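You operate a simulated robot arm through the tools that you are given. There is no shell and no other tool.

You run a simulated robot arm. Do the job below in one go: nothing can be reset, and whatever is moved stays where it is left.

## Task
Run a hand-warm basin up to the LOW line, with one squirt of washing liquid.
Fine: the basin by the washer; strainer out on the draining board, black stopper in; cold first, both levers off at the end. Set down upright: steel strainer.

The check looks at the end state, three seconds after you hand in, the way a careful person would. Anything else that was tipped, shoved, dropped, spilled or broken makes it a failure. A push-on lid holds only when it is set on centred and level and pressed home; a screw cap is set on level and turned clockwise until tight.

## Robot
A 6-joint arm with a two-finger gripper, fixed in place. Base frame: the origin is at the foot of the arm, x ahead of it, y to its left, z up; the work surface is at about z = 0.75. Lengths are in m, angles in degrees, forces in N, time in s.
With the tool pointing down near the work surface it reaches from about 0.28 to 0.84 m from the base axis. Its first joint turns from -166.0 to 166.0 degrees. Payload 2.45 kg.
Tool frame: the origin (TCP) lies between the finger pads and is the grasp point; the fingertips stand 0.02 m ahead of it; z points along the fingers, y is the line along which they close. Largest opening 0.14 m; the body of the gripper starts 0.168 m behind the TCP.
Orientation is told as [roll, pitch, yaw] about the base's x, y, z axes, in that order, counted from this pose: with the fingers straight down and closing along the base's y, the tool's x points along the base's -x, its y along +y and its z along -z.

## Interface
- The arm moves only by the tool drive_tool. Its argument "targets" is a list of rows, each an object of numbers (a shift or turn left out is 0, a gripper value left out holds the last): "wx", "wy", "wz": the turn, a rotation vector about the tool's x, y, z in degrees; "tx", "ty", "tz": the shift along the tool's x, y, z in cm; "jaw": the gripper command, from -1 (shut) to 1 (fully open), values between in proportion. In form: [{"wx": .., "wy": .., "wz": .., "tx": .., "ty": .., "tz": .., "jaw": ..}, ...]. A call has 1 to 20 rows; each row shifts and turns the commanded pose from where the row before left it, along the tool's axes as they then stand. Rows are played at 5 a second. More than 0.05 m and 8.6 degrees between two rows, or a gripper value outside its range, and nothing of the call is played. Where a pose cannot be reached the arm comes as near as it can. A force on the tool above 40 N (or 10 N above the force at the start of the call, whichever is more), or a blocked arm, ends the call early, and 0.2 s more pass. Each finger travels about 0.045 m/s and halts on what it meets, pressing with about 31 N; the grip force reading is that of the motor and also rises with nothing between the fingers. The clock runs only during rows and for 0.2 s after the last one: add rows that do not move to give the fingers time. It gives the time, the measured TCP pose, the force on the tool (base axes), the opening and the grip force at its end, in the units of the frame above (readings bear some noise), with the torque about the TCP (base axes, N m) and any sound that the robot's microphone picked up.
- Cameras (640 x 400 px; columns grow to the right, rows downward): "scene" is fixed at [0.0492, -0.5015, 1.7166]; the picture's right is [0.63, -0.78, 0.00], its down [-0.45, -0.36, -0.82] and it looks along [0.64, 0.51, -0.58] (base axes); focal length 300 px, centre (320, 200). "wrist" rides on the gripper at [0.078, 0.011, -0.209] in the tool frame; the picture's right is [-0.14, 0.99, 0.00], its down [-0.92, -0.13, -0.37] and it looks along [-0.37, -0.05, 0.93] (tool axes); focal length 280 px, centre (320, 200). There is no depth. A picture from a camera that has moved, and an enlarged one, comes with that camera's place and axes in the base frame and with its lens.
- grab_frame(camera): a new picture of that camera. It takes no simulated time.
- move_column(by): slides the trunk up (or, below 0, down) by that many m; the arm rides with it, the base frame stays. It gives what a move gives, with no picture.
- close_up(camera, box): a new picture of the part [left, top, right, bottom] of that camera's present view, enlarged. It takes no simulated time.
- finish_job(): hands the job in; it is judged then, once.

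Places have to be worked out from the pictures, the camera data and where the tool is seen. Open the gripper and draw the arm clear of the work before you hand the job in, unless the task says otherwise.

The tools are called after "Request:" as name(argument=value, ...) on one line, values as JSON. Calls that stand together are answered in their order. drive_tool: Moves the arm, as the interface text tells. Its arguments: {"type":"object","properties":{"targets":{"type":"array","items":{"type":"object","properties":{"wx":{"type":"number"},"wy":{"type":"number"},"wz":{"type":"number"},"tx":{"type":"number"},"ty":{"type":"number"},"tz":{"type":"number"},"jaw":{"type":"number"}}}}},"required":["targets"]} The other tools are called the same way: move_column (by) slides the trunk up or down; grab_frame (camera) takes a picture; close_up (camera, box) takes an enlarged picture of a part of a camera's view; finish_job () hands the job in.

At the start:

```text
time: 0.0
eef_pos: [0.5652, 0.1385, 1.4945]
tool_rot: [0.1, 0.0, 0.0]
force: [0.4, 0.1, 0.9]
ft_torque: [0.01, 0.0, 0.03]
opening: 0.1397
finger_force: 0.1
trunk travel left (down, up): [-0.175, 0.055]
```

scene: 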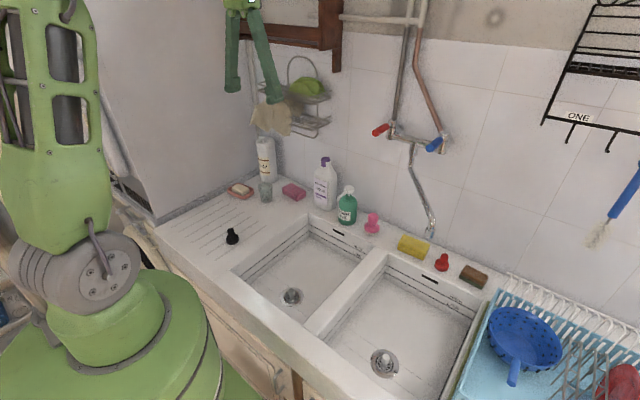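
wrist: 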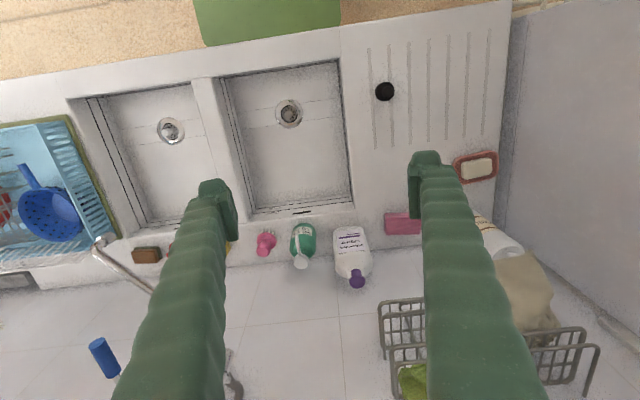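

I'll start by inspecting the scene in enlarged views: basins, taps, bottles and stopper.

Request:
close_up(camera="scene", box=[200, 150, 360, 250])

Request:
close_up(camera="scene", box=[340, 100, 500, 200])

Request:
close_up(camera="scene", box=[230, 210, 390, 310])

Request:
close_up(camera="scene", box=[320, 200, 520, 400])

Request:
close_up(camera="scene", box=[0, 200, 320, 400])

Request:
close_up(camera="wrist", box=[60, 60, 360, 260])

```text
4.00 times, centred on (280, 200) of scene
camera zoom: at [0.0492, -0.5015, 1.7166], right [0.63, -0.78, 0.0], down [-0.45, -0.36, -0.82], along [0.64, 0.51, -0.58], focal length 1199 px, centre (480, 200)
```

zoom: 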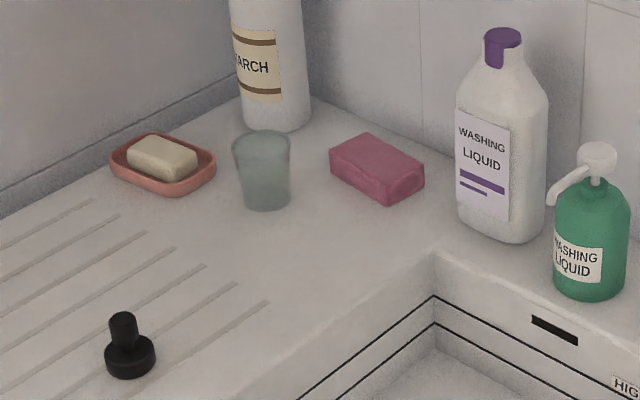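

```text
4.00 times, centred on (420, 150) of scene
camera zoom: at [0.0492, -0.5015, 1.7166], right [0.63, -0.78, 0.0], down [-0.45, -0.36, -0.82], along [0.64, 0.51, -0.58], focal length 1199 px, centre (-80, 400)
```

zoom: 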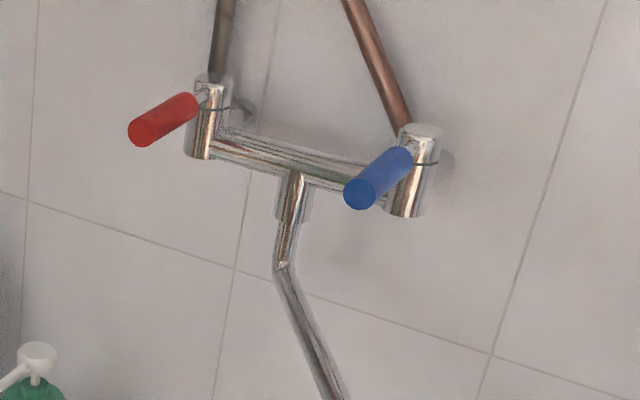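

```text
4.00 times, centred on (310, 260) of scene
camera zoom: at [0.0492, -0.5015, 1.7166], right [0.63, -0.78, 0.0], down [-0.45, -0.36, -0.82], along [0.64, 0.51, -0.58], focal length 1199 px, centre (360, -40)
```

zoom: 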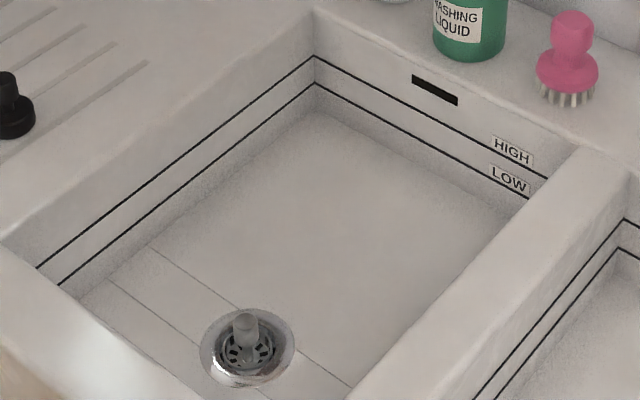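

```text
2.00 times, centred on (420, 300) of scene
camera zoom: at [0.0492, -0.5015, 1.7166], right [0.63, -0.78, 0.0], down [-0.45, -0.36, -0.82], along [0.64, 0.51, -0.58], focal length 600 px, centre (120, 0)
```

zoom: 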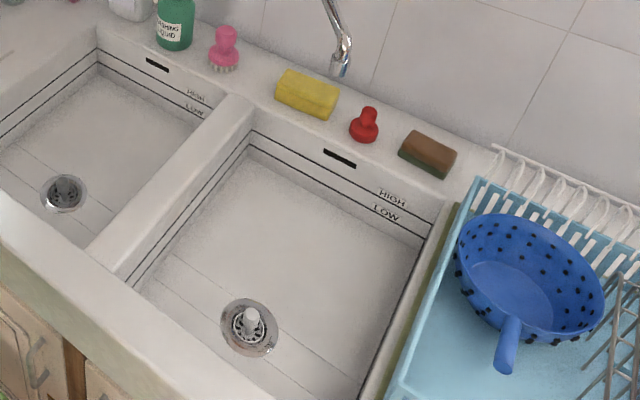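

```text
2.00 times, centred on (160, 300) of scene
camera zoom: at [0.0492, -0.5015, 1.7166], right [0.63, -0.78, 0.0], down [-0.45, -0.36, -0.82], along [0.64, 0.51, -0.58], focal length 600 px, centre (640, 0)
```

zoom: 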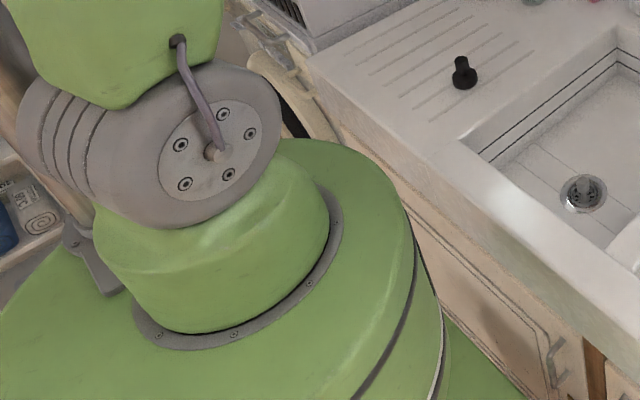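

```text
2.00 times, centred on (210, 160) of wrist
camera zoom: at [0.4878, 0.1494, 1.703], right [0.14, 0.99, 0.0], down [0.92, -0.13, 0.37], along [0.37, -0.05, -0.93], focal length 561 px, centre (540, 280)
```

zoom: 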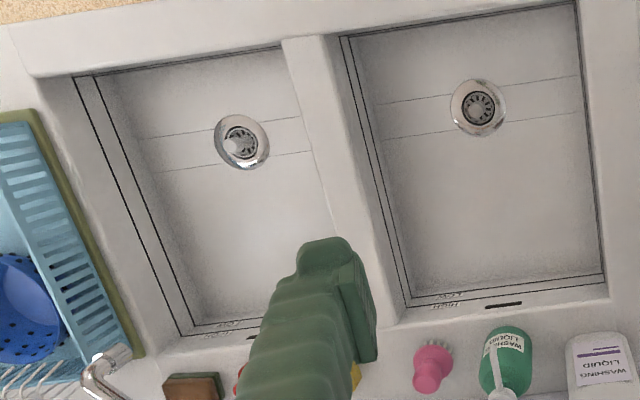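

I need to identify the "washer" and see surrounding items; more close-ups of the left side, right side and spout.

Request:
close_up(camera="scene", box=[80, 60, 240, 220])

Request:
close_up(camera="scene", box=[0, 200, 100, 340])

Request:
close_up(camera="scene", box=[180, 300, 340, 400])

Request:
close_up(camera="scene", box=[480, 260, 640, 400])

Request:
close_up(camera="scene", box=[380, 170, 500, 270])

Request:
close_up(camera="wrist", box=[340, 0, 640, 200])

Request:
close_up(camera="wrist", box=[0, 200, 260, 400])

Request:
close_up(camera="wrist", box=[220, 200, 540, 400])

```text
2.50 times, centred on (160, 140) of scene
camera zoom: at [0.0492, -0.5015, 1.7166], right [0.63, -0.78, 0.0], down [-0.45, -0.36, -0.82], along [0.64, 0.51, -0.58], focal length 749 px, centre (720, 350)
```

zoom: 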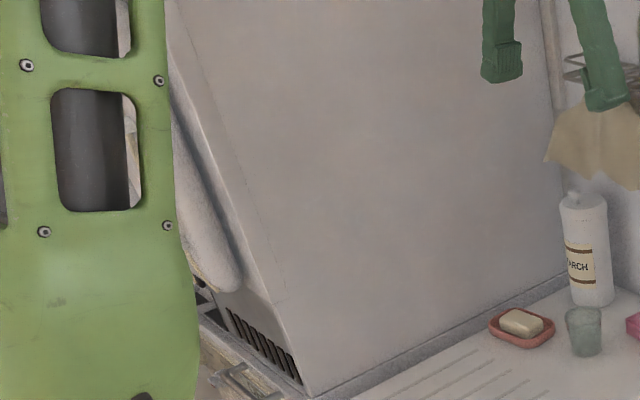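

```text
2.86 times, centred on (50, 270) of scene
camera zoom: at [0.0492, -0.5015, 1.7166], right [0.63, -0.78, 0.0], down [-0.45, -0.36, -0.82], along [0.64, 0.51, -0.58], focal length 856 px, centre (1091, 0)
```

zoom: 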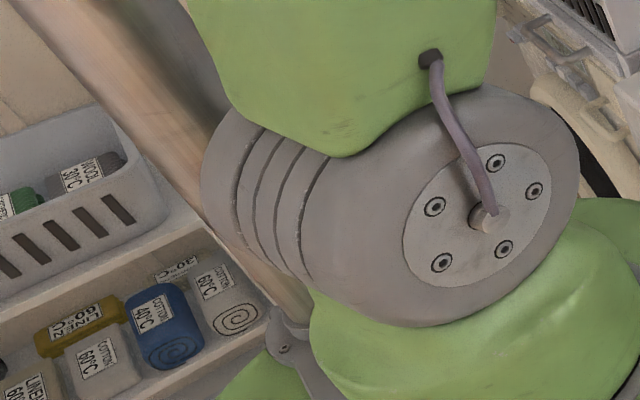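

```text
4.00 times, centred on (260, 350) of scene
camera zoom: at [0.0492, -0.5015, 1.7166], right [0.63, -0.78, 0.0], down [-0.45, -0.36, -0.82], along [0.64, 0.51, -0.58], focal length 1199 px, centre (560, -400)
```

zoom: 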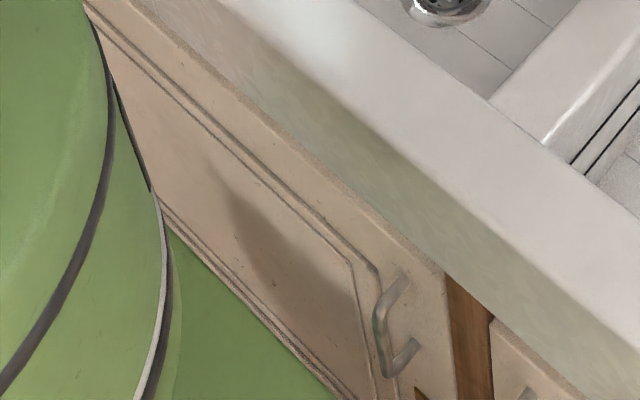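

```text
2.86 times, centred on (560, 330) of scene
camera zoom: at [0.0492, -0.5015, 1.7166], right [0.63, -0.78, 0.0], down [-0.45, -0.36, -0.82], along [0.64, 0.51, -0.58], focal length 856 px, centre (-366, -171)
```

zoom: 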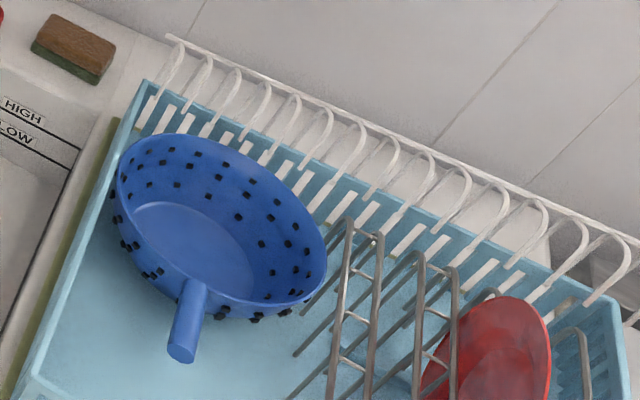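

```text
4.00 times, centred on (440, 220) of scene
camera zoom: at [0.0492, -0.5015, 1.7166], right [0.63, -0.78, 0.0], down [-0.45, -0.36, -0.82], along [0.64, 0.51, -0.58], focal length 1199 px, centre (-160, 120)
```

zoom: 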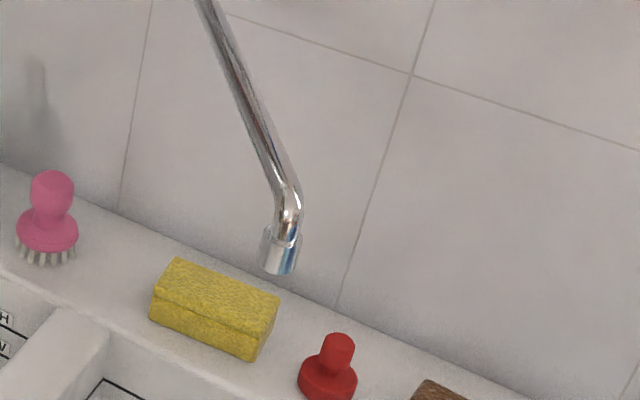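

```text
2.00 times, centred on (490, 100) of wrist
camera zoom: at [0.4878, 0.1494, 1.703], right [0.14, 0.99, 0.0], down [0.92, -0.13, 0.37], along [0.37, -0.05, -0.93], focal length 561 px, centre (-20, 400)
```

zoom: 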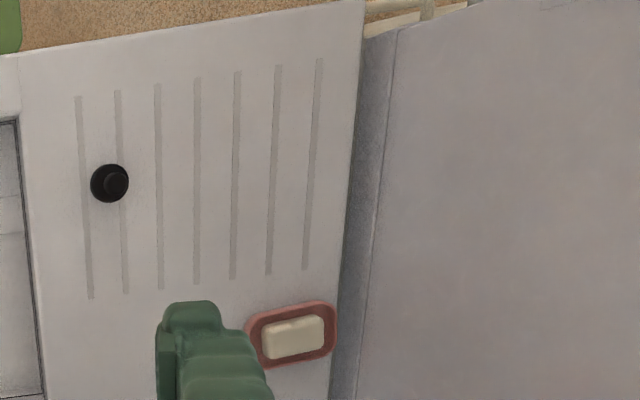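

```text
2.00 times, centred on (130, 300) of wrist
camera zoom: at [0.4878, 0.1494, 1.703], right [0.14, 0.99, 0.0], down [0.92, -0.13, 0.37], along [0.37, -0.05, -0.93], focal length 561 px, centre (700, 0)
```

zoom: 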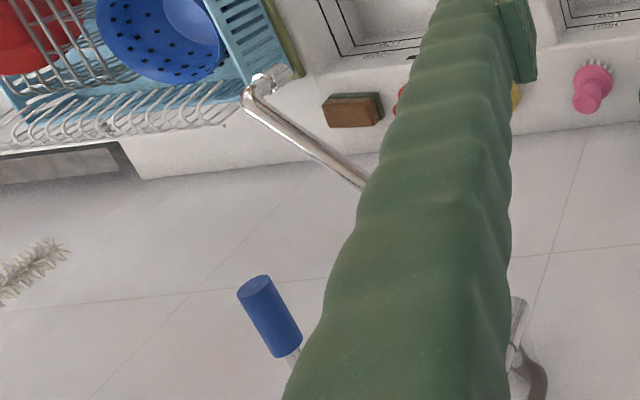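

```text
2.00 times, centred on (380, 300) of wrist
camera zoom: at [0.4878, 0.1494, 1.703], right [0.14, 0.99, 0.0], down [0.92, -0.13, 0.37], along [0.37, -0.05, -0.93], focal length 561 px, centre (200, 0)
```

zoom: 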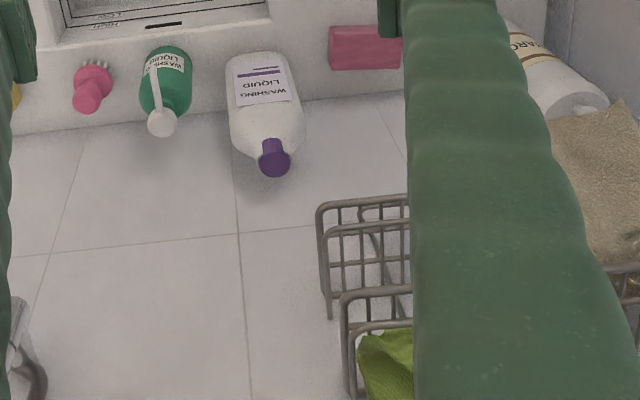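

The basin floor triangulates at z≈0.75 (drains at (0.548, 0.04) and (0.55, -0.36)) and the counter top at z≈0.89; the spout outlet is over the right basin. I'll tilt the wrist to look to the right (−y) to find out where the washer is.

Request:
drive_tool(targets=[{"wx": 8}, {"wx": 8}, {"wx": 8}, {"wx": 8}, {"wx": 8}])

Request:
grab_frame(camera="wrist")

Request:
grab_frame(camera="scene")

```text
time: 1.2
eef_pos: [0.5669, 0.1419, 1.4928]
tool_rot: [-40.3, -0.1, 0.1]
force: [-0.6, 0.9, -1.1]
ft_torque: [-0.03, -0.03, -0.02]
opening: 0.14
finger_force: 0.1
trunk travel left (down, up): [-0.175, 0.055]
```

```text
taken
camera wrist: at [0.4884, 0.2828, 1.6469], right [0.14, 0.76, -0.64], down [0.92, 0.14, 0.36], along [0.36, -0.64, -0.68], focal length 280 px, centre (320, 200)
```

wrist: 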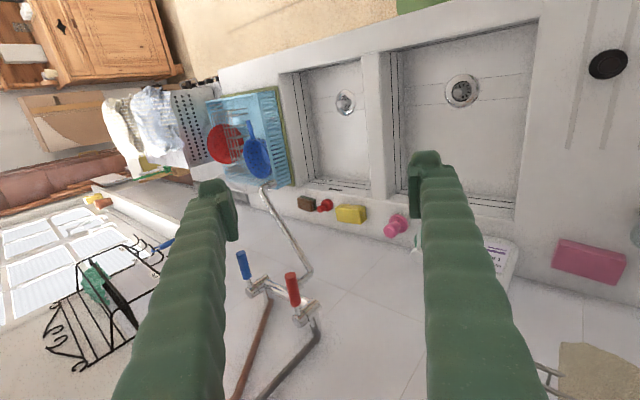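

```text
taken
```

scene: 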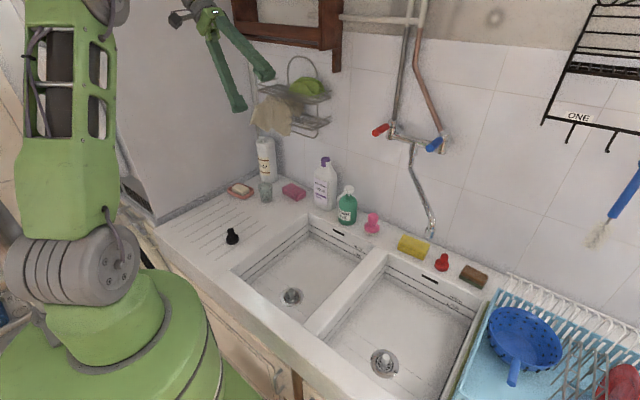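

To the right is a dish rack and a laundry basket, no machine. Now I look left and toward the front of the grey cabinet.

Request:
close_up(camera="wrist", box=[0, 0, 320, 200])

Request:
drive_tool(targets=[{"wx": -8, "tz": -2}, {"wx": -8, "tz": -2}, {"wx": -8}, {"wx": -8}, {"wx": -8}, {"wx": -8}, {"wx": -8}, {"wx": -8}, {"wx": -8}, {"wx": -8}])

Request:
grab_frame(camera="wrist")

Request:
grab_frame(camera="scene")

```text
2.00 times, centred on (160, 100) of wrist
camera zoom: at [0.4884, 0.2828, 1.6469], right [0.14, 0.76, -0.64], down [0.92, 0.14, 0.36], along [0.36, -0.64, -0.68], focal length 561 px, centre (640, 400)
```

zoom: 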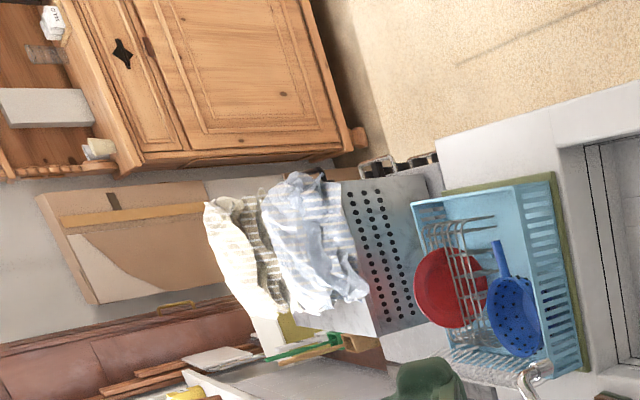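

```text
time: 3.4
eef_pos: [0.566, 0.1611, 1.527]
tool_rot: [40.1, 0.0, 0.0]
force: [0.5, 0.2, 0.2]
ft_torque: [0.02, 0.0, 0.0]
opening: 0.14
finger_force: 0.0
trunk travel left (down, up): [-0.175, 0.055]
```

```text
taken
camera wrist: at [0.4883, 0.0349, 1.6937], right [0.14, 0.76, 0.64], down [0.92, -0.34, 0.2], along [0.37, 0.56, -0.74], focal length 280 px, centre (320, 200)
```

wrist: 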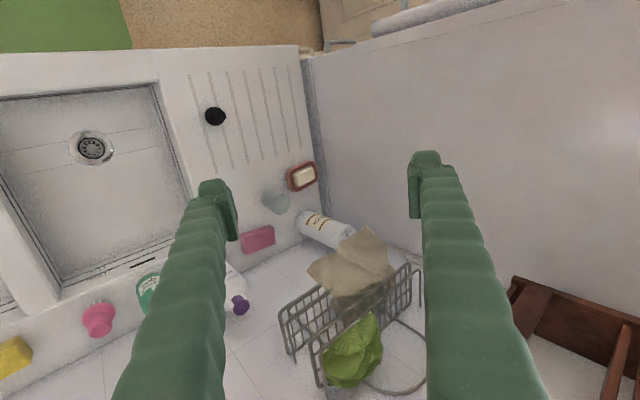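

```text
taken
```

scene: 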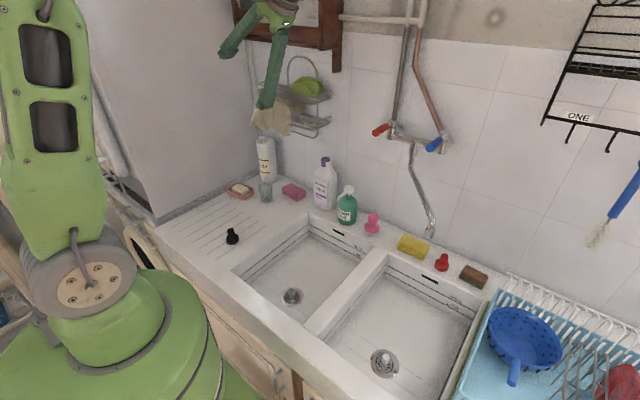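

The tall grey body may be a fridge; there's something with a dark round rim below the draining board front. I'll zoom on that.

Request:
close_up(camera="scene", box=[90, 170, 220, 300])

Request:
close_up(camera="wrist", box=[240, 0, 400, 100])

Request:
close_up(camera="scene", box=[240, 340, 400, 400])

```text
3.08 times, centred on (155, 235) of scene
camera zoom: at [0.0492, -0.5015, 1.7166], right [0.63, -0.78, 0.0], down [-0.45, -0.36, -0.82], along [0.64, 0.51, -0.58], focal length 922 px, centre (828, 92)
```

zoom: 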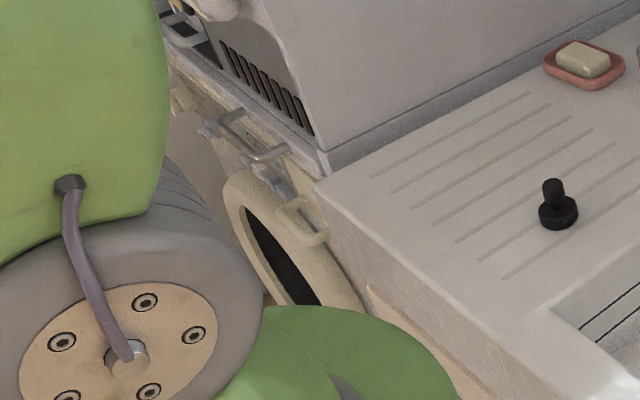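

```text
4.00 times, centred on (320, 50) of wrist
camera zoom: at [0.4883, 0.0349, 1.6937], right [0.14, 0.76, 0.64], down [0.92, -0.34, 0.2], along [0.37, 0.56, -0.74], focal length 1122 px, centre (320, 800)
```

zoom: 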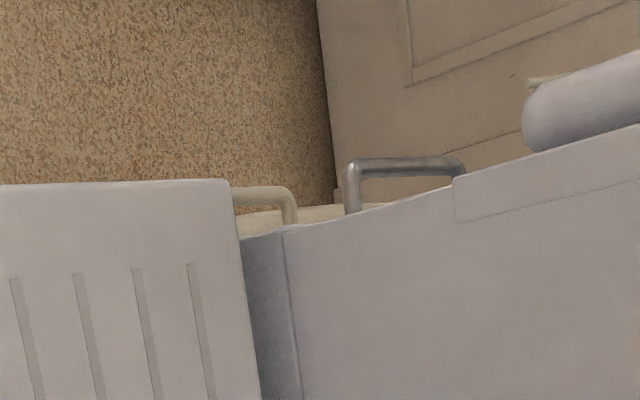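

```text
4.00 times, centred on (320, 370) of scene
camera zoom: at [0.0492, -0.5015, 1.7166], right [0.63, -0.78, 0.0], down [-0.45, -0.36, -0.82], along [0.64, 0.51, -0.58], focal length 1199 px, centre (320, -480)
```

zoom: 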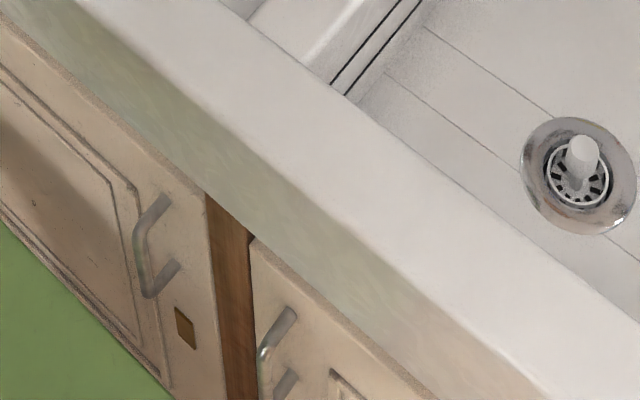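

A washing-machine porthole sits at the left end under the draining board/grey unit, so the basin by the washer is the left one. I'll level the tool and hover over the left drain (0.548, 0.04) to inspect the strainer.

Request:
drive_tool(targets=[{"wx": 8}, {"wx": 8}, {"wx": 8}, {"wx": 8}, {"wx": 8}, {"tx": 0.18, "ty": -1.21, "tz": 4.2}, {"tx": 0.18, "ty": -1.21, "tz": 4.2}, {"tx": 0.18, "ty": -1.21, "tz": 4.2}, {"tx": 0.18, "ty": -1.21, "tz": 4.2}, {"tx": 0.18, "ty": -1.21, "tz": 4.2}, {"tx": 0.18, "ty": -1.21, "tz": 4.2}, {"tx": 0.18, "ty": -1.21, "tz": 4.2}, {"tx": 0.18, "ty": -1.21, "tz": 4.2}, {"tx": 0.18, "ty": -1.21, "tz": 4.2}, {"tx": 0.18, "ty": -1.21, "tz": 4.2}])

Request:
grab_frame(camera="wrist")

Request:
grab_frame(camera="scene")

```text
time: 6.6
eef_pos: [0.5497, 0.0401, 1.1026]
tool_rot: [0.0, 0.0, 0.0]
force: [0.2, -0.7, -0.5]
ft_torque: [-0.02, 0.02, -0.02]
opening: 0.14
finger_force: 0.0
trunk travel left (down, up): [-0.175, 0.055]
```

```text
taken
camera wrist: at [0.4714, 0.0507, 1.3132], right [0.14, 0.99, 0.0], down [0.92, -0.13, 0.37], along [0.36, -0.05, -0.93], focal length 280 px, centre (320, 200)
```

wrist: 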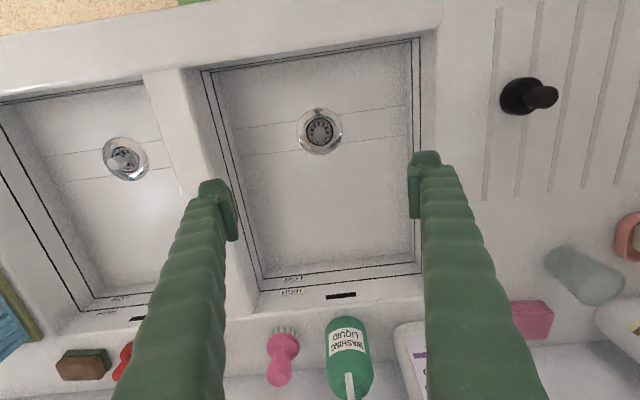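

```text
taken
```

scene: 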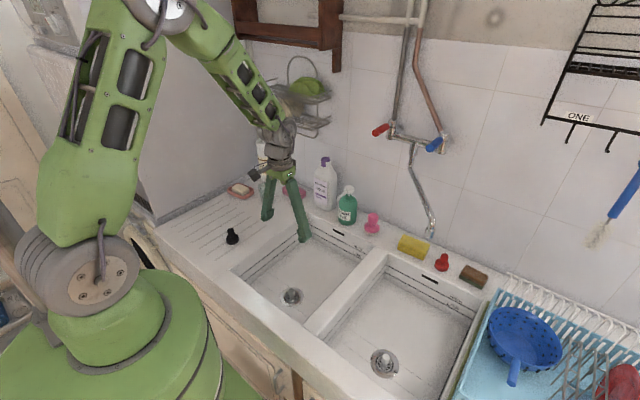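

Request:
close_up(camera="wrist", box=[280, 90, 360, 170])

Request:
close_up(camera="scene", box=[270, 275, 320, 315])

Request:
close_up(camera="scene", box=[215, 220, 255, 250])

Request:
close_up(camera="scene", box=[365, 340, 405, 380])

```text
5.00 times, centred on (320, 130) of wrist
camera zoom: at [0.4714, 0.0507, 1.3132], right [0.14, 0.99, 0.0], down [0.92, -0.13, 0.37], along [0.36, -0.05, -0.93], focal length 1402 px, centre (320, 550)
```

zoom: 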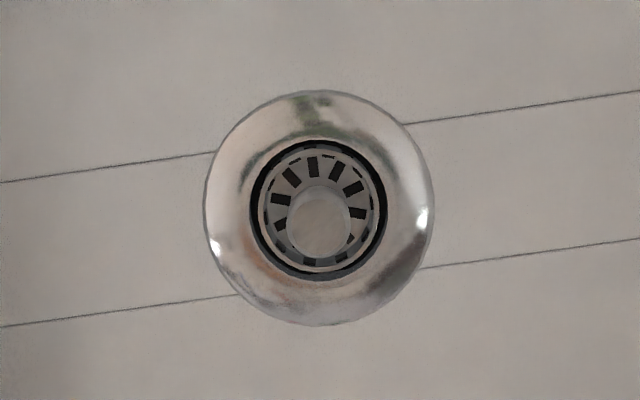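

```text
10.00 times, centred on (295, 295) of scene
camera zoom: at [0.0492, -0.5015, 1.7166], right [0.63, -0.78, 0.0], down [-0.45, -0.36, -0.82], along [0.64, 0.51, -0.58], focal length 2998 px, centre (570, -750)
```

zoom: 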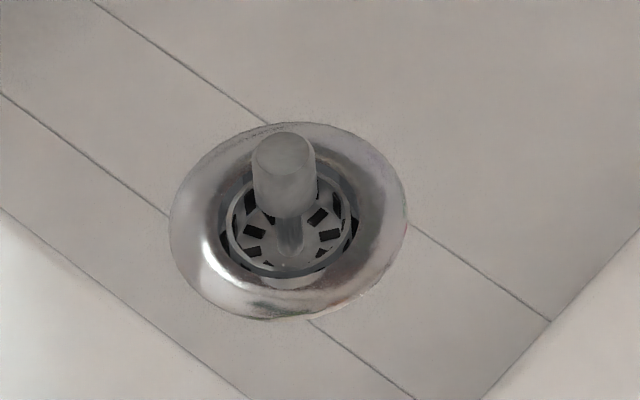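

```text
13.33 times, centred on (235, 235) of scene
camera zoom: at [0.0492, -0.5015, 1.7166], right [0.63, -0.78, 0.0], down [-0.45, -0.36, -0.82], along [0.64, 0.51, -0.58], focal length 3997 px, centre (1453, -267)
```

zoom: 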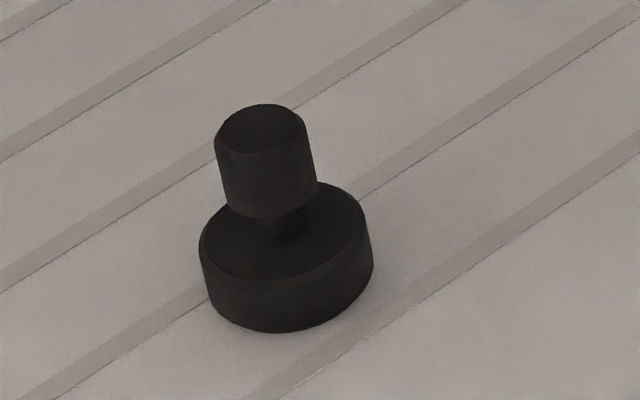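

```text
10.00 times, centred on (385, 360) of scene
camera zoom: at [0.0492, -0.5015, 1.7166], right [0.63, -0.78, 0.0], down [-0.45, -0.36, -0.82], along [0.64, 0.51, -0.58], focal length 2998 px, centre (-330, -1400)
```

zoom: 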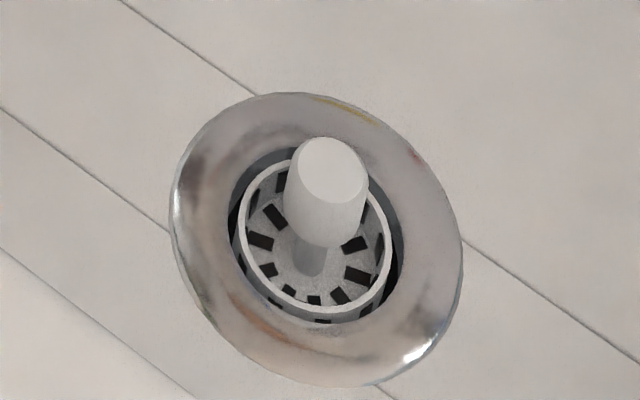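

The left basin holds the steel strainer (knob top at about (0.547, 0.040, 0.784), ~24 mm wide); the right one is plastic, which confirms the left basin. I'll narrow the jaw and descend over the knob, stopping just short.

Request:
drive_tool(targets=[{"jaw": -0.1, "tx": 0.2, "tz": 2}, {"tz": 4}, {"tz": 4}, {"tz": 4}, {"tz": 4}, {"tz": 4}, {"tz": 4}, {"tz": 3}, {"tz": 1}])

Request:
grab_frame(camera="wrist")

Request:
close_up(camera="scene", box=[240, 220, 360, 320])

```text
time: 8.6
eef_pos: [0.5476, 0.0411, 0.803]
tool_rot: [0.0, -0.1, 0.0]
force: [-0.5, -0.7, 0.9]
ft_torque: [-0.02, 0.0, 0.02]
opening: 0.0631
finger_force: 0.0
trunk travel left (down, up): [-0.175, 0.055]
```

```text
taken
camera wrist: at [0.4692, 0.0517, 1.0135], right [0.14, 0.99, 0.0], down [0.92, -0.13, 0.37], along [0.37, -0.05, -0.93], focal length 280 px, centre (320, 200)
```

wrist: 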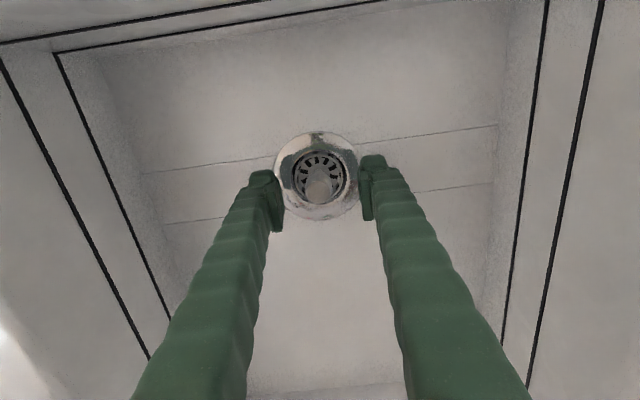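

```text
4.00 times, centred on (300, 270) of scene
camera zoom: at [0.0492, -0.5015, 1.7166], right [0.63, -0.78, 0.0], down [-0.45, -0.36, -0.82], along [0.64, 0.51, -0.58], focal length 1199 px, centre (400, -80)
```

zoom: 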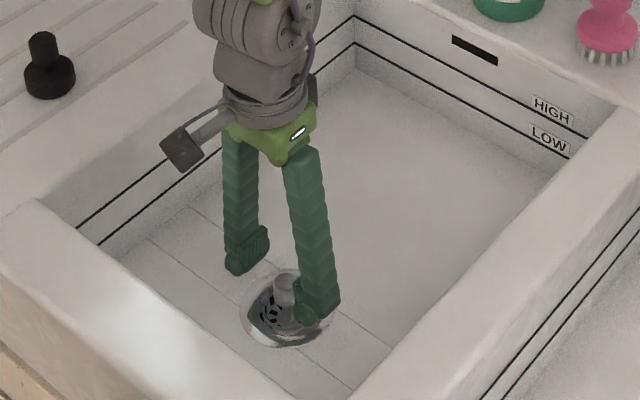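

Aligned over the knob (knob between the fingers). Descend 2.6 cm and close, holding still for the fingers.

Request:
drive_tool(targets=[{"tz": 1.5}, {"tz": 1.1}, {}, {"jaw": -1}, {}, {}, {}, {}])

Request:
close_up(camera="scene", box=[240, 220, 360, 320])

```text
time: 10.4
eef_pos: [0.5459, 0.0415, 0.7784]
tool_rot: [0.1, 0.0, 0.0]
force: [0.7, 0.3, 0.3]
ft_torque: [-0.02, 0.03, 0.02]
opening: 0.022
finger_force: 31.0
trunk travel left (down, up): [-0.175, 0.055]
```

```text
4.00 times, centred on (300, 270) of scene
camera zoom: at [0.0492, -0.5015, 1.7166], right [0.63, -0.78, 0.0], down [-0.45, -0.36, -0.82], along [0.64, 0.51, -0.58], focal length 1199 px, centre (400, -80)
```

zoom: 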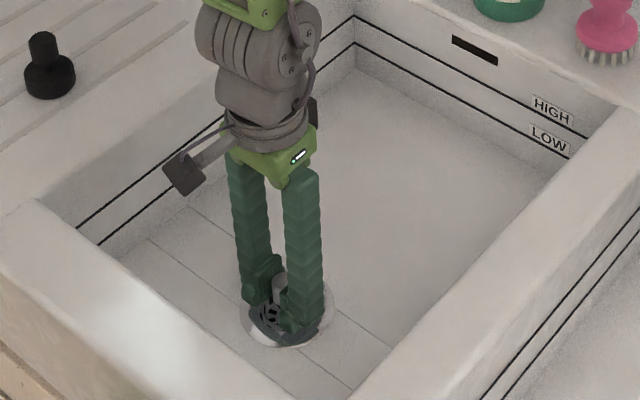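

Gripped at 22 mm with full force. Lift the strainer straight up slowly, then higher.

Request:
drive_tool(targets=[{"tz": -0.5}, {"tz": -1}, {"tz": -2}, {"tz": -3}, {"tz": -4}, {"tz": -4}, {"tz": -4}, {"tz": -4}, {"tz": -4}])

Request:
grab_frame(camera="wrist")

Request:
close_up(camera="scene", box=[200, 150, 360, 320])

```text
time: 12.4
eef_pos: [0.5447, 0.0421, 1.0472]
tool_rot: [0.0, 0.1, 0.0]
force: [0.0, 0.3, -0.1]
ft_torque: [-0.01, -0.01, -0.01]
opening: 0.0
finger_force: 29.6
trunk travel left (down, up): [-0.175, 0.055]
```

```text
taken
camera wrist: at [0.4671, 0.0518, 1.2575], right [0.14, 0.99, 0.0], down [0.92, -0.13, 0.37], along [0.36, -0.05, -0.93], focal length 280 px, centre (320, 200)
```

wrist: 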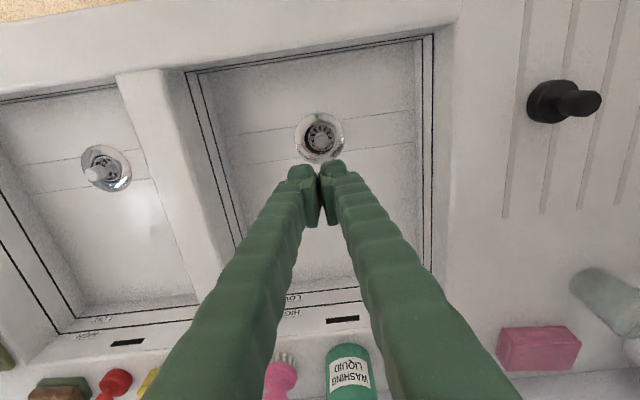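

```text
2.35 times, centred on (280, 235) of scene
camera zoom: at [0.0492, -0.5015, 1.7166], right [0.63, -0.78, 0.0], down [-0.45, -0.36, -0.82], along [0.64, 0.51, -0.58], focal length 705 px, centre (414, 118)
```

zoom: 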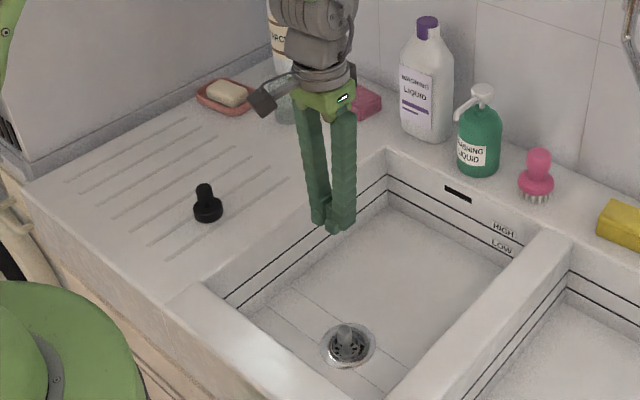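

The strainer slipped out of the grip and stayed in the drain. I'll check its state before regripping lower.

Request:
close_up(camera="scene", box=[270, 275, 320, 315])

Request:
close_up(camera="wrist", box=[290, 100, 350, 170])

```text
10.00 times, centred on (295, 295) of scene
camera zoom: at [0.0492, -0.5015, 1.7166], right [0.63, -0.78, 0.0], down [-0.45, -0.36, -0.82], along [0.64, 0.51, -0.58], focal length 2998 px, centre (570, -750)
```

zoom: 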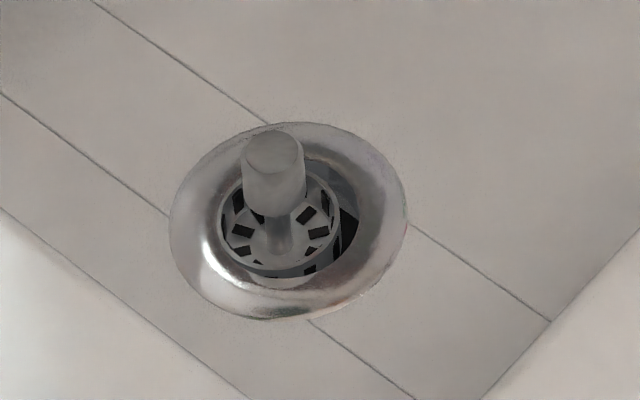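

```text
5.71 times, centred on (320, 135) of wrist
camera zoom: at [0.4671, 0.0518, 1.2575], right [0.14, 0.99, 0.0], down [0.92, -0.13, 0.37], along [0.36, -0.05, -0.93], focal length 1602 px, centre (320, 571)
```

zoom: 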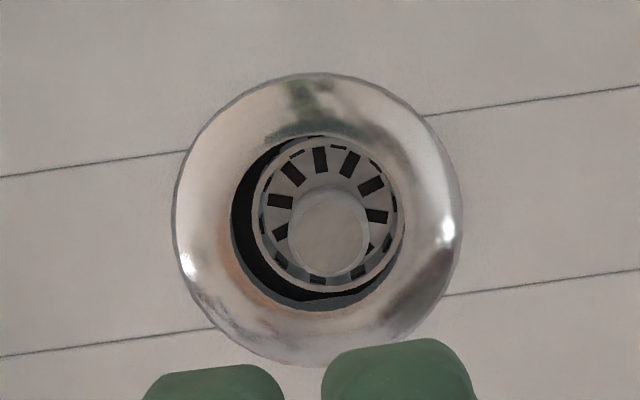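

The strainer is still upright in the drain, now with its knob near (0.546, 0.044). I'll open to ~6 cm, descend centred there but ~8 mm deeper, and regrip.

Request:
drive_tool(targets=[{"jaw": -0.2, "ty": 0.1, "tx": -0.1}, {"tz": 4}, {"tz": 4}, {"tz": 4}, {"tz": 4}, {"tz": 4}, {"tz": 4}, {"tz": 2}, {"tz": 0.8}, {}])

Request:
grab_frame(camera="wrist")

```text
time: 14.6
eef_pos: [0.5469, 0.0435, 0.7768]
tool_rot: [0.0, 0.0, -0.1]
force: [0.5, 0.5, 0.1]
ft_torque: [0.0, 0.0, 0.02]
opening: 0.0559
finger_force: 0.0
trunk travel left (down, up): [-0.175, 0.055]
```

```text
taken
camera wrist: at [0.4688, 0.0536, 0.9865], right [0.14, 0.99, 0.0], down [0.92, -0.13, 0.37], along [0.37, -0.05, -0.93], focal length 280 px, centre (320, 200)
```

wrist: 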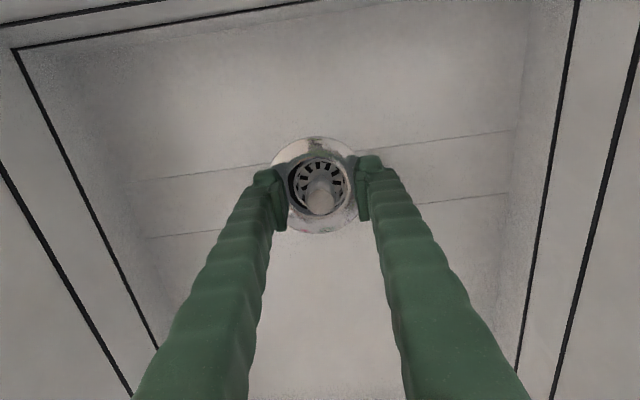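

The knob sits exactly at the TCP projection. Lower another ~0.9 cm gently, then close.

Request:
drive_tool(targets=[{"tz": 0.4}, {"tz": 0.3}, {"tz": 0.2}, {}, {"jaw": -1}, {}, {}, {}, {}])

Request:
grab_frame(camera="wrist")

```text
time: 15.9
eef_pos: [0.5489, 0.0437, 0.7701]
tool_rot: [-0.1, -0.4, 0.0]
force: [-5.6, 18.1, 33.6]
ft_torque: [1.04, 0.53, -0.13]
opening: 0.0262
finger_force: 13.7
trunk travel left (down, up): [-0.175, 0.055]
stopped in row 6: the force on the tool passed its limit at 44 N (the readings are from after the stop); the commanded pose is now the measured one
```

```text
taken
camera wrist: at [0.4693, 0.0557, 0.9796], right [0.14, 0.99, 0.0], down [0.92, -0.13, 0.37], along [0.37, -0.05, -0.93], focal length 280 px, centre (320, 200)
```

wrist: 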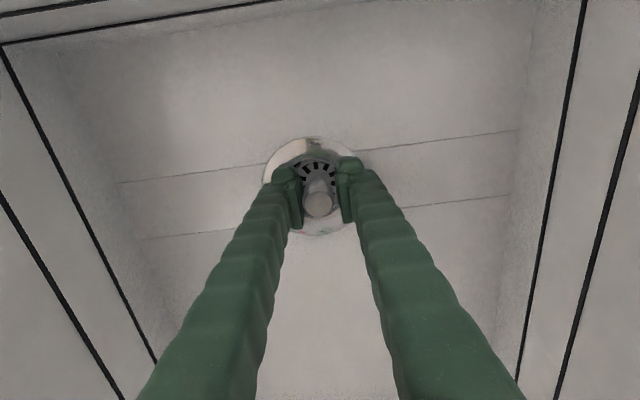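

The fingers hit the strainer's rim while closing this low. Back up 4 mm, reopen a little, then close again.

Request:
drive_tool(targets=[{"jaw": -0.4}, {"tz": -0.4, "tx": 0.1}, {}, {"jaw": -1}, {}, {}, {}, {}])

Request:
close_up(camera="wrist", box=[240, 120, 400, 260])

Request:
close_up(camera="scene", box=[270, 270, 320, 315])

```text
time: 17.8
eef_pos: [0.5467, 0.0428, 0.7729]
tool_rot: [0.0, -0.1, 0.1]
force: [-0.7, 0.0, 0.3]
ft_torque: [-0.01, -0.02, 0.01]
opening: 0.0215
finger_force: 31.1
trunk travel left (down, up): [-0.175, 0.055]
```

```text
2.86 times, centred on (320, 190) of wrist
camera zoom: at [0.4693, 0.0527, 0.9824], right [0.14, 0.99, 0.0], down [0.92, -0.13, 0.37], along [0.37, -0.05, -0.93], focal length 801 px, centre (320, 229)
```

zoom: 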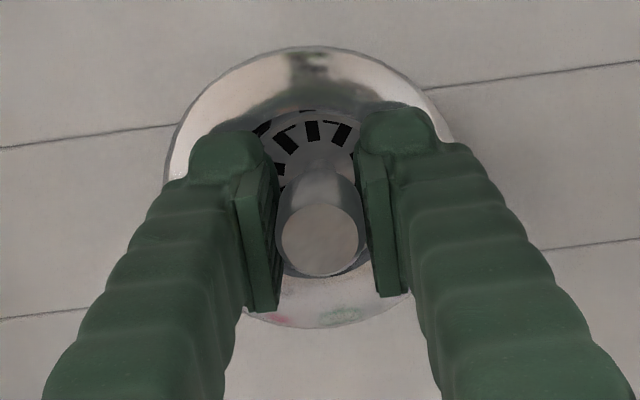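

```text
8.89 times, centred on (295, 292) of scene
camera zoom: at [0.0492, -0.5015, 1.7166], right [0.63, -0.78, 0.0], down [-0.45, -0.36, -0.82], along [0.64, 0.51, -0.58], focal length 2665 px, centre (542, -622)
```

zoom: 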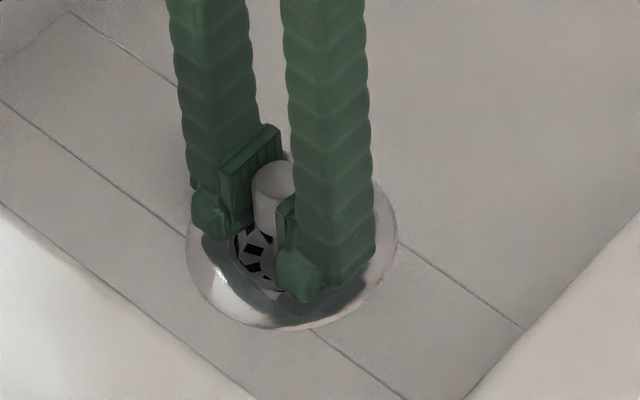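

Now a full 31 N grip at 21.5 mm, 5 mm lower on the knob. Lift slowly in small steps and check.

Request:
drive_tool(targets=[{"tz": -0.2}, {"tz": -0.3}, {"tz": -0.5}, {"tz": -0.5}, {"tz": -1}, {"tz": -1}])

Request:
close_up(camera="scene", box=[270, 260, 320, 310])

```text
time: 19.1
eef_pos: [0.5478, 0.0426, 0.8076]
tool_rot: [0.0, -0.1, -0.1]
force: [-0.4, 0.5, 0.2]
ft_torque: [0.01, -0.03, 0.0]
opening: 0.0214
finger_force: 31.3
trunk travel left (down, up): [-0.175, 0.055]
```

```text
8.00 times, centred on (295, 285) of scene
camera zoom: at [0.0492, -0.5015, 1.7166], right [0.63, -0.78, 0.0], down [-0.45, -0.36, -0.82], along [0.64, 0.51, -0.58], focal length 2398 px, centre (520, -480)
```

zoom: 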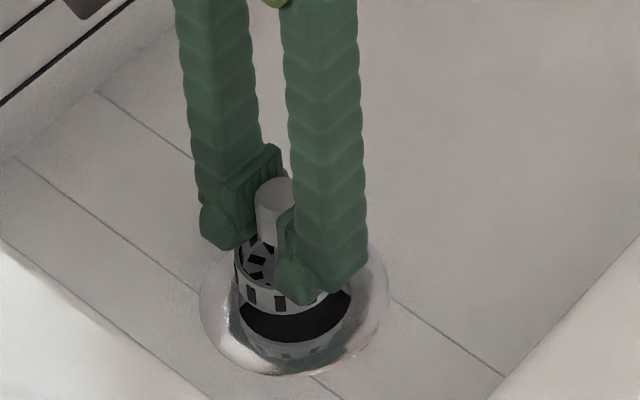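

The strainer is now lifting out. Raise it clear and take a look at it to measure its height.

Request:
drive_tool(targets=[{"tz": -2}, {"tz": -3}, {"tz": -3}, {"tz": -4}, {"tz": -4}, {"tz": -4}, {"tz": -3}, {}])

Request:
close_up(camera="scene", box=[260, 170, 340, 240])

Request:
grab_frame(camera="wrist")

```text
time: 20.9
eef_pos: [0.5484, 0.0394, 1.0377]
tool_rot: [0.0, -0.1, 0.0]
force: [-0.7, 0.5, -1.2]
ft_torque: [0.03, 0.02, 0.02]
opening: 0.0216
finger_force: 30.9
trunk travel left (down, up): [-0.175, 0.055]
```

```text
5.71 times, centred on (300, 205) of scene
camera zoom: at [0.0492, -0.5015, 1.7166], right [0.63, -0.78, 0.0], down [-0.45, -0.36, -0.82], along [0.64, 0.51, -0.58], focal length 1713 px, centre (434, 171)
```

zoom: 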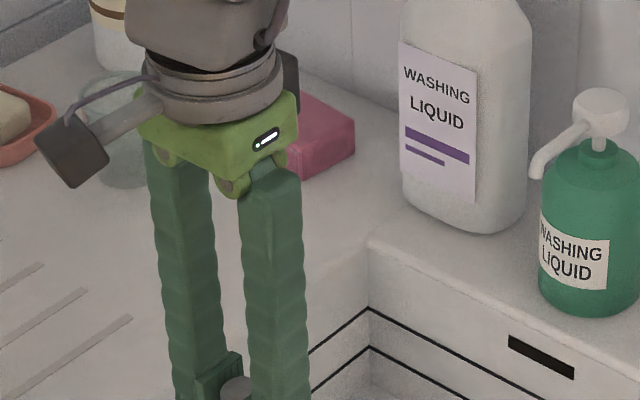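

```text
taken
camera wrist: at [0.4691, 0.0509, 1.2478], right [0.14, 0.99, 0.0], down [0.92, -0.13, 0.37], along [0.37, -0.05, -0.93], focal length 280 px, centre (320, 200)
```

wrist: 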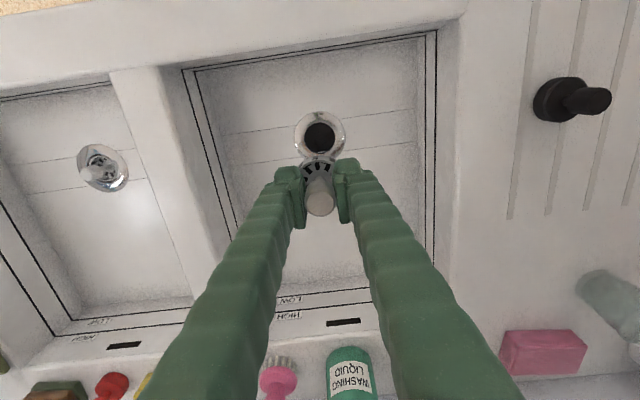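

Request:
close_up(camera="scene", box=[270, 225, 330, 265])

Request:
close_up(camera="wrist", box=[280, 100, 370, 220])

```text
10.00 times, centred on (300, 245) of scene
camera zoom: at [0.0492, -0.5015, 1.7166], right [0.63, -0.78, 0.0], down [-0.45, -0.36, -0.82], along [0.64, 0.51, -0.58], focal length 2998 px, centre (520, -250)
```

zoom: 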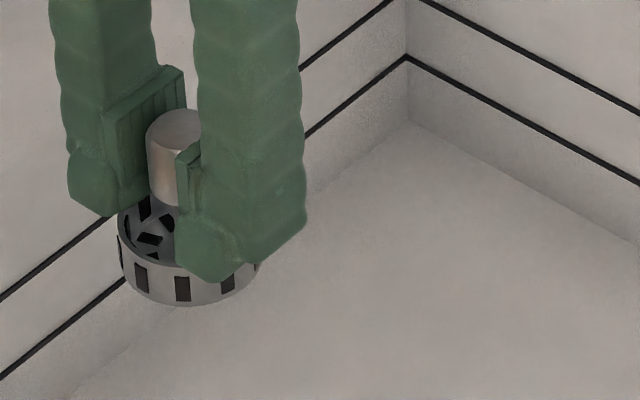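

```text
3.33 times, centred on (325, 160) of wrist
camera zoom: at [0.4691, 0.0509, 1.2478], right [0.14, 0.99, 0.0], down [0.92, -0.13, 0.37], along [0.37, -0.05, -0.93], focal length 935 px, centre (303, 333)
```

zoom: 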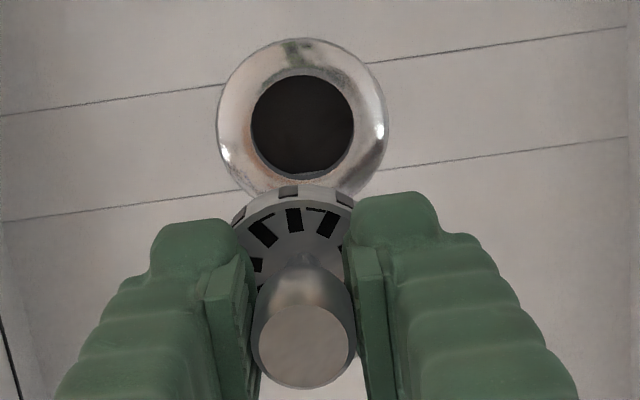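

The strainer cup hangs with its bottom about 4.9 cm below the TCP. Carry it over the draining board to (0.60, 0.44), clear of stopper, glass and soap.

Request:
drive_tool(targets=[{"tx": -0.5, "ty": 2}, {"tx": -0.5, "ty": 4}, {"tx": -0.5, "ty": 4}, {"tx": -0.5, "ty": 4}, {"tx": -0.5, "ty": 4}, {"tx": -0.5, "ty": 4}, {"tx": -0.5, "ty": 4}, {"tx": -0.5, "ty": 4}, {"tx": -0.5, "ty": 4}, {"tx": -0.5, "ty": 4}, {"ty": 2}, {}])

Request:
grab_frame(camera="wrist")

Request:
grab_frame(camera="scene")

```text
time: 23.6
eef_pos: [0.5955, 0.4444, 1.0381]
tool_rot: [-0.1, 0.0, 0.0]
force: [-0.1, 0.4, -0.8]
ft_torque: [0.0, 0.0, -0.02]
opening: 0.0215
finger_force: 31.1
trunk travel left (down, up): [-0.175, 0.055]
```

```text
taken
camera wrist: at [0.5169, 0.4535, 1.2483], right [0.14, 0.99, 0.0], down [0.92, -0.13, 0.37], along [0.37, -0.05, -0.93], focal length 280 px, centre (320, 200)
```

wrist: 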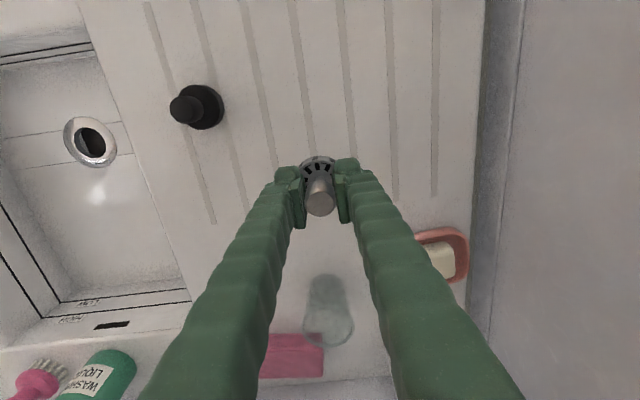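

```text
taken
```

scene: 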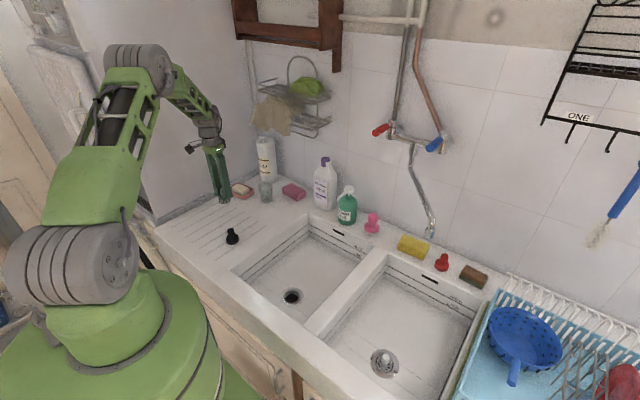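

The strainer is above a clear part of the grooved board. Lower to just above the expected touch height (TCP ≈0.94).

Request:
drive_tool(targets=[{"tz": 3}, {"tz": 3}, {"tz": 2}, {"tz": 0.8}, {}])

Request:
close_up(camera="scene", box=[190, 180, 250, 230])

```text
time: 24.8
eef_pos: [0.5977, 0.442, 0.9485]
tool_rot: [0.0, -0.1, -0.1]
force: [0.4, 0.7, -0.7]
ft_torque: [-0.04, -0.05, 0.0]
opening: 0.0216
finger_force: 31.3
trunk travel left (down, up): [-0.175, 0.055]
```

```text
8.00 times, centred on (220, 205) of scene
camera zoom: at [0.0492, -0.5015, 1.7166], right [0.63, -0.78, 0.0], down [-0.45, -0.36, -0.82], along [0.64, 0.51, -0.58], focal length 2398 px, centre (1120, 160)
```

zoom: 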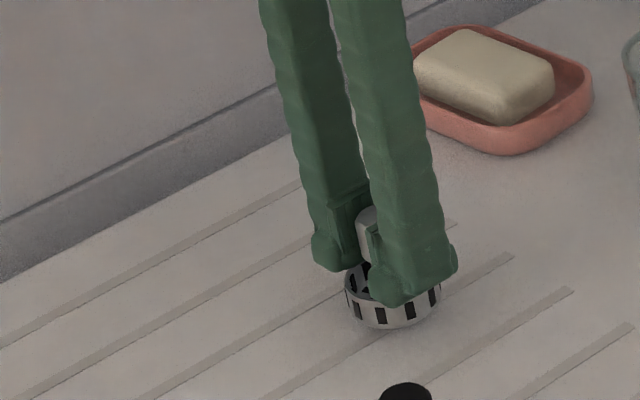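

Close to the surface; lower in 2 mm steps until a light contact shows.

Request:
drive_tool(targets=[{"tz": 0.3}, {"tz": 0.2}, {"tz": 0.2}])

Request:
close_up(camera="scene", box=[190, 180, 250, 230])

```text
time: 25.6
eef_pos: [0.5966, 0.4414, 0.9449]
tool_rot: [0.2, -0.2, 0.0]
force: [-1.6, -3.1, 13.5]
ft_torque: [-0.13, 0.07, 0.0]
opening: 0.0215
finger_force: 31.4
trunk travel left (down, up): [-0.175, 0.055]
```

```text
8.00 times, centred on (220, 205) of scene
camera zoom: at [0.0492, -0.5015, 1.7166], right [0.63, -0.78, 0.0], down [-0.45, -0.36, -0.82], along [0.64, 0.51, -0.58], focal length 2398 px, centre (1120, 160)
```

zoom: 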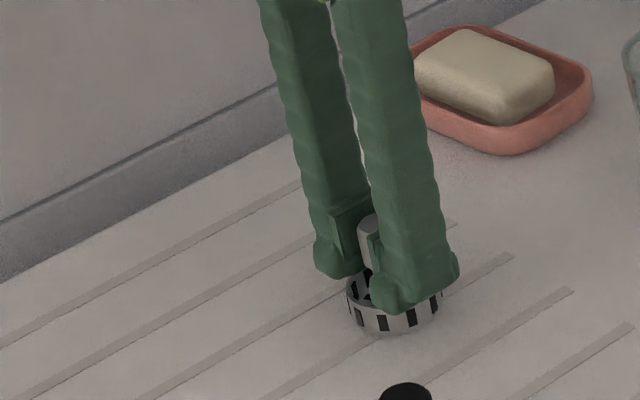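

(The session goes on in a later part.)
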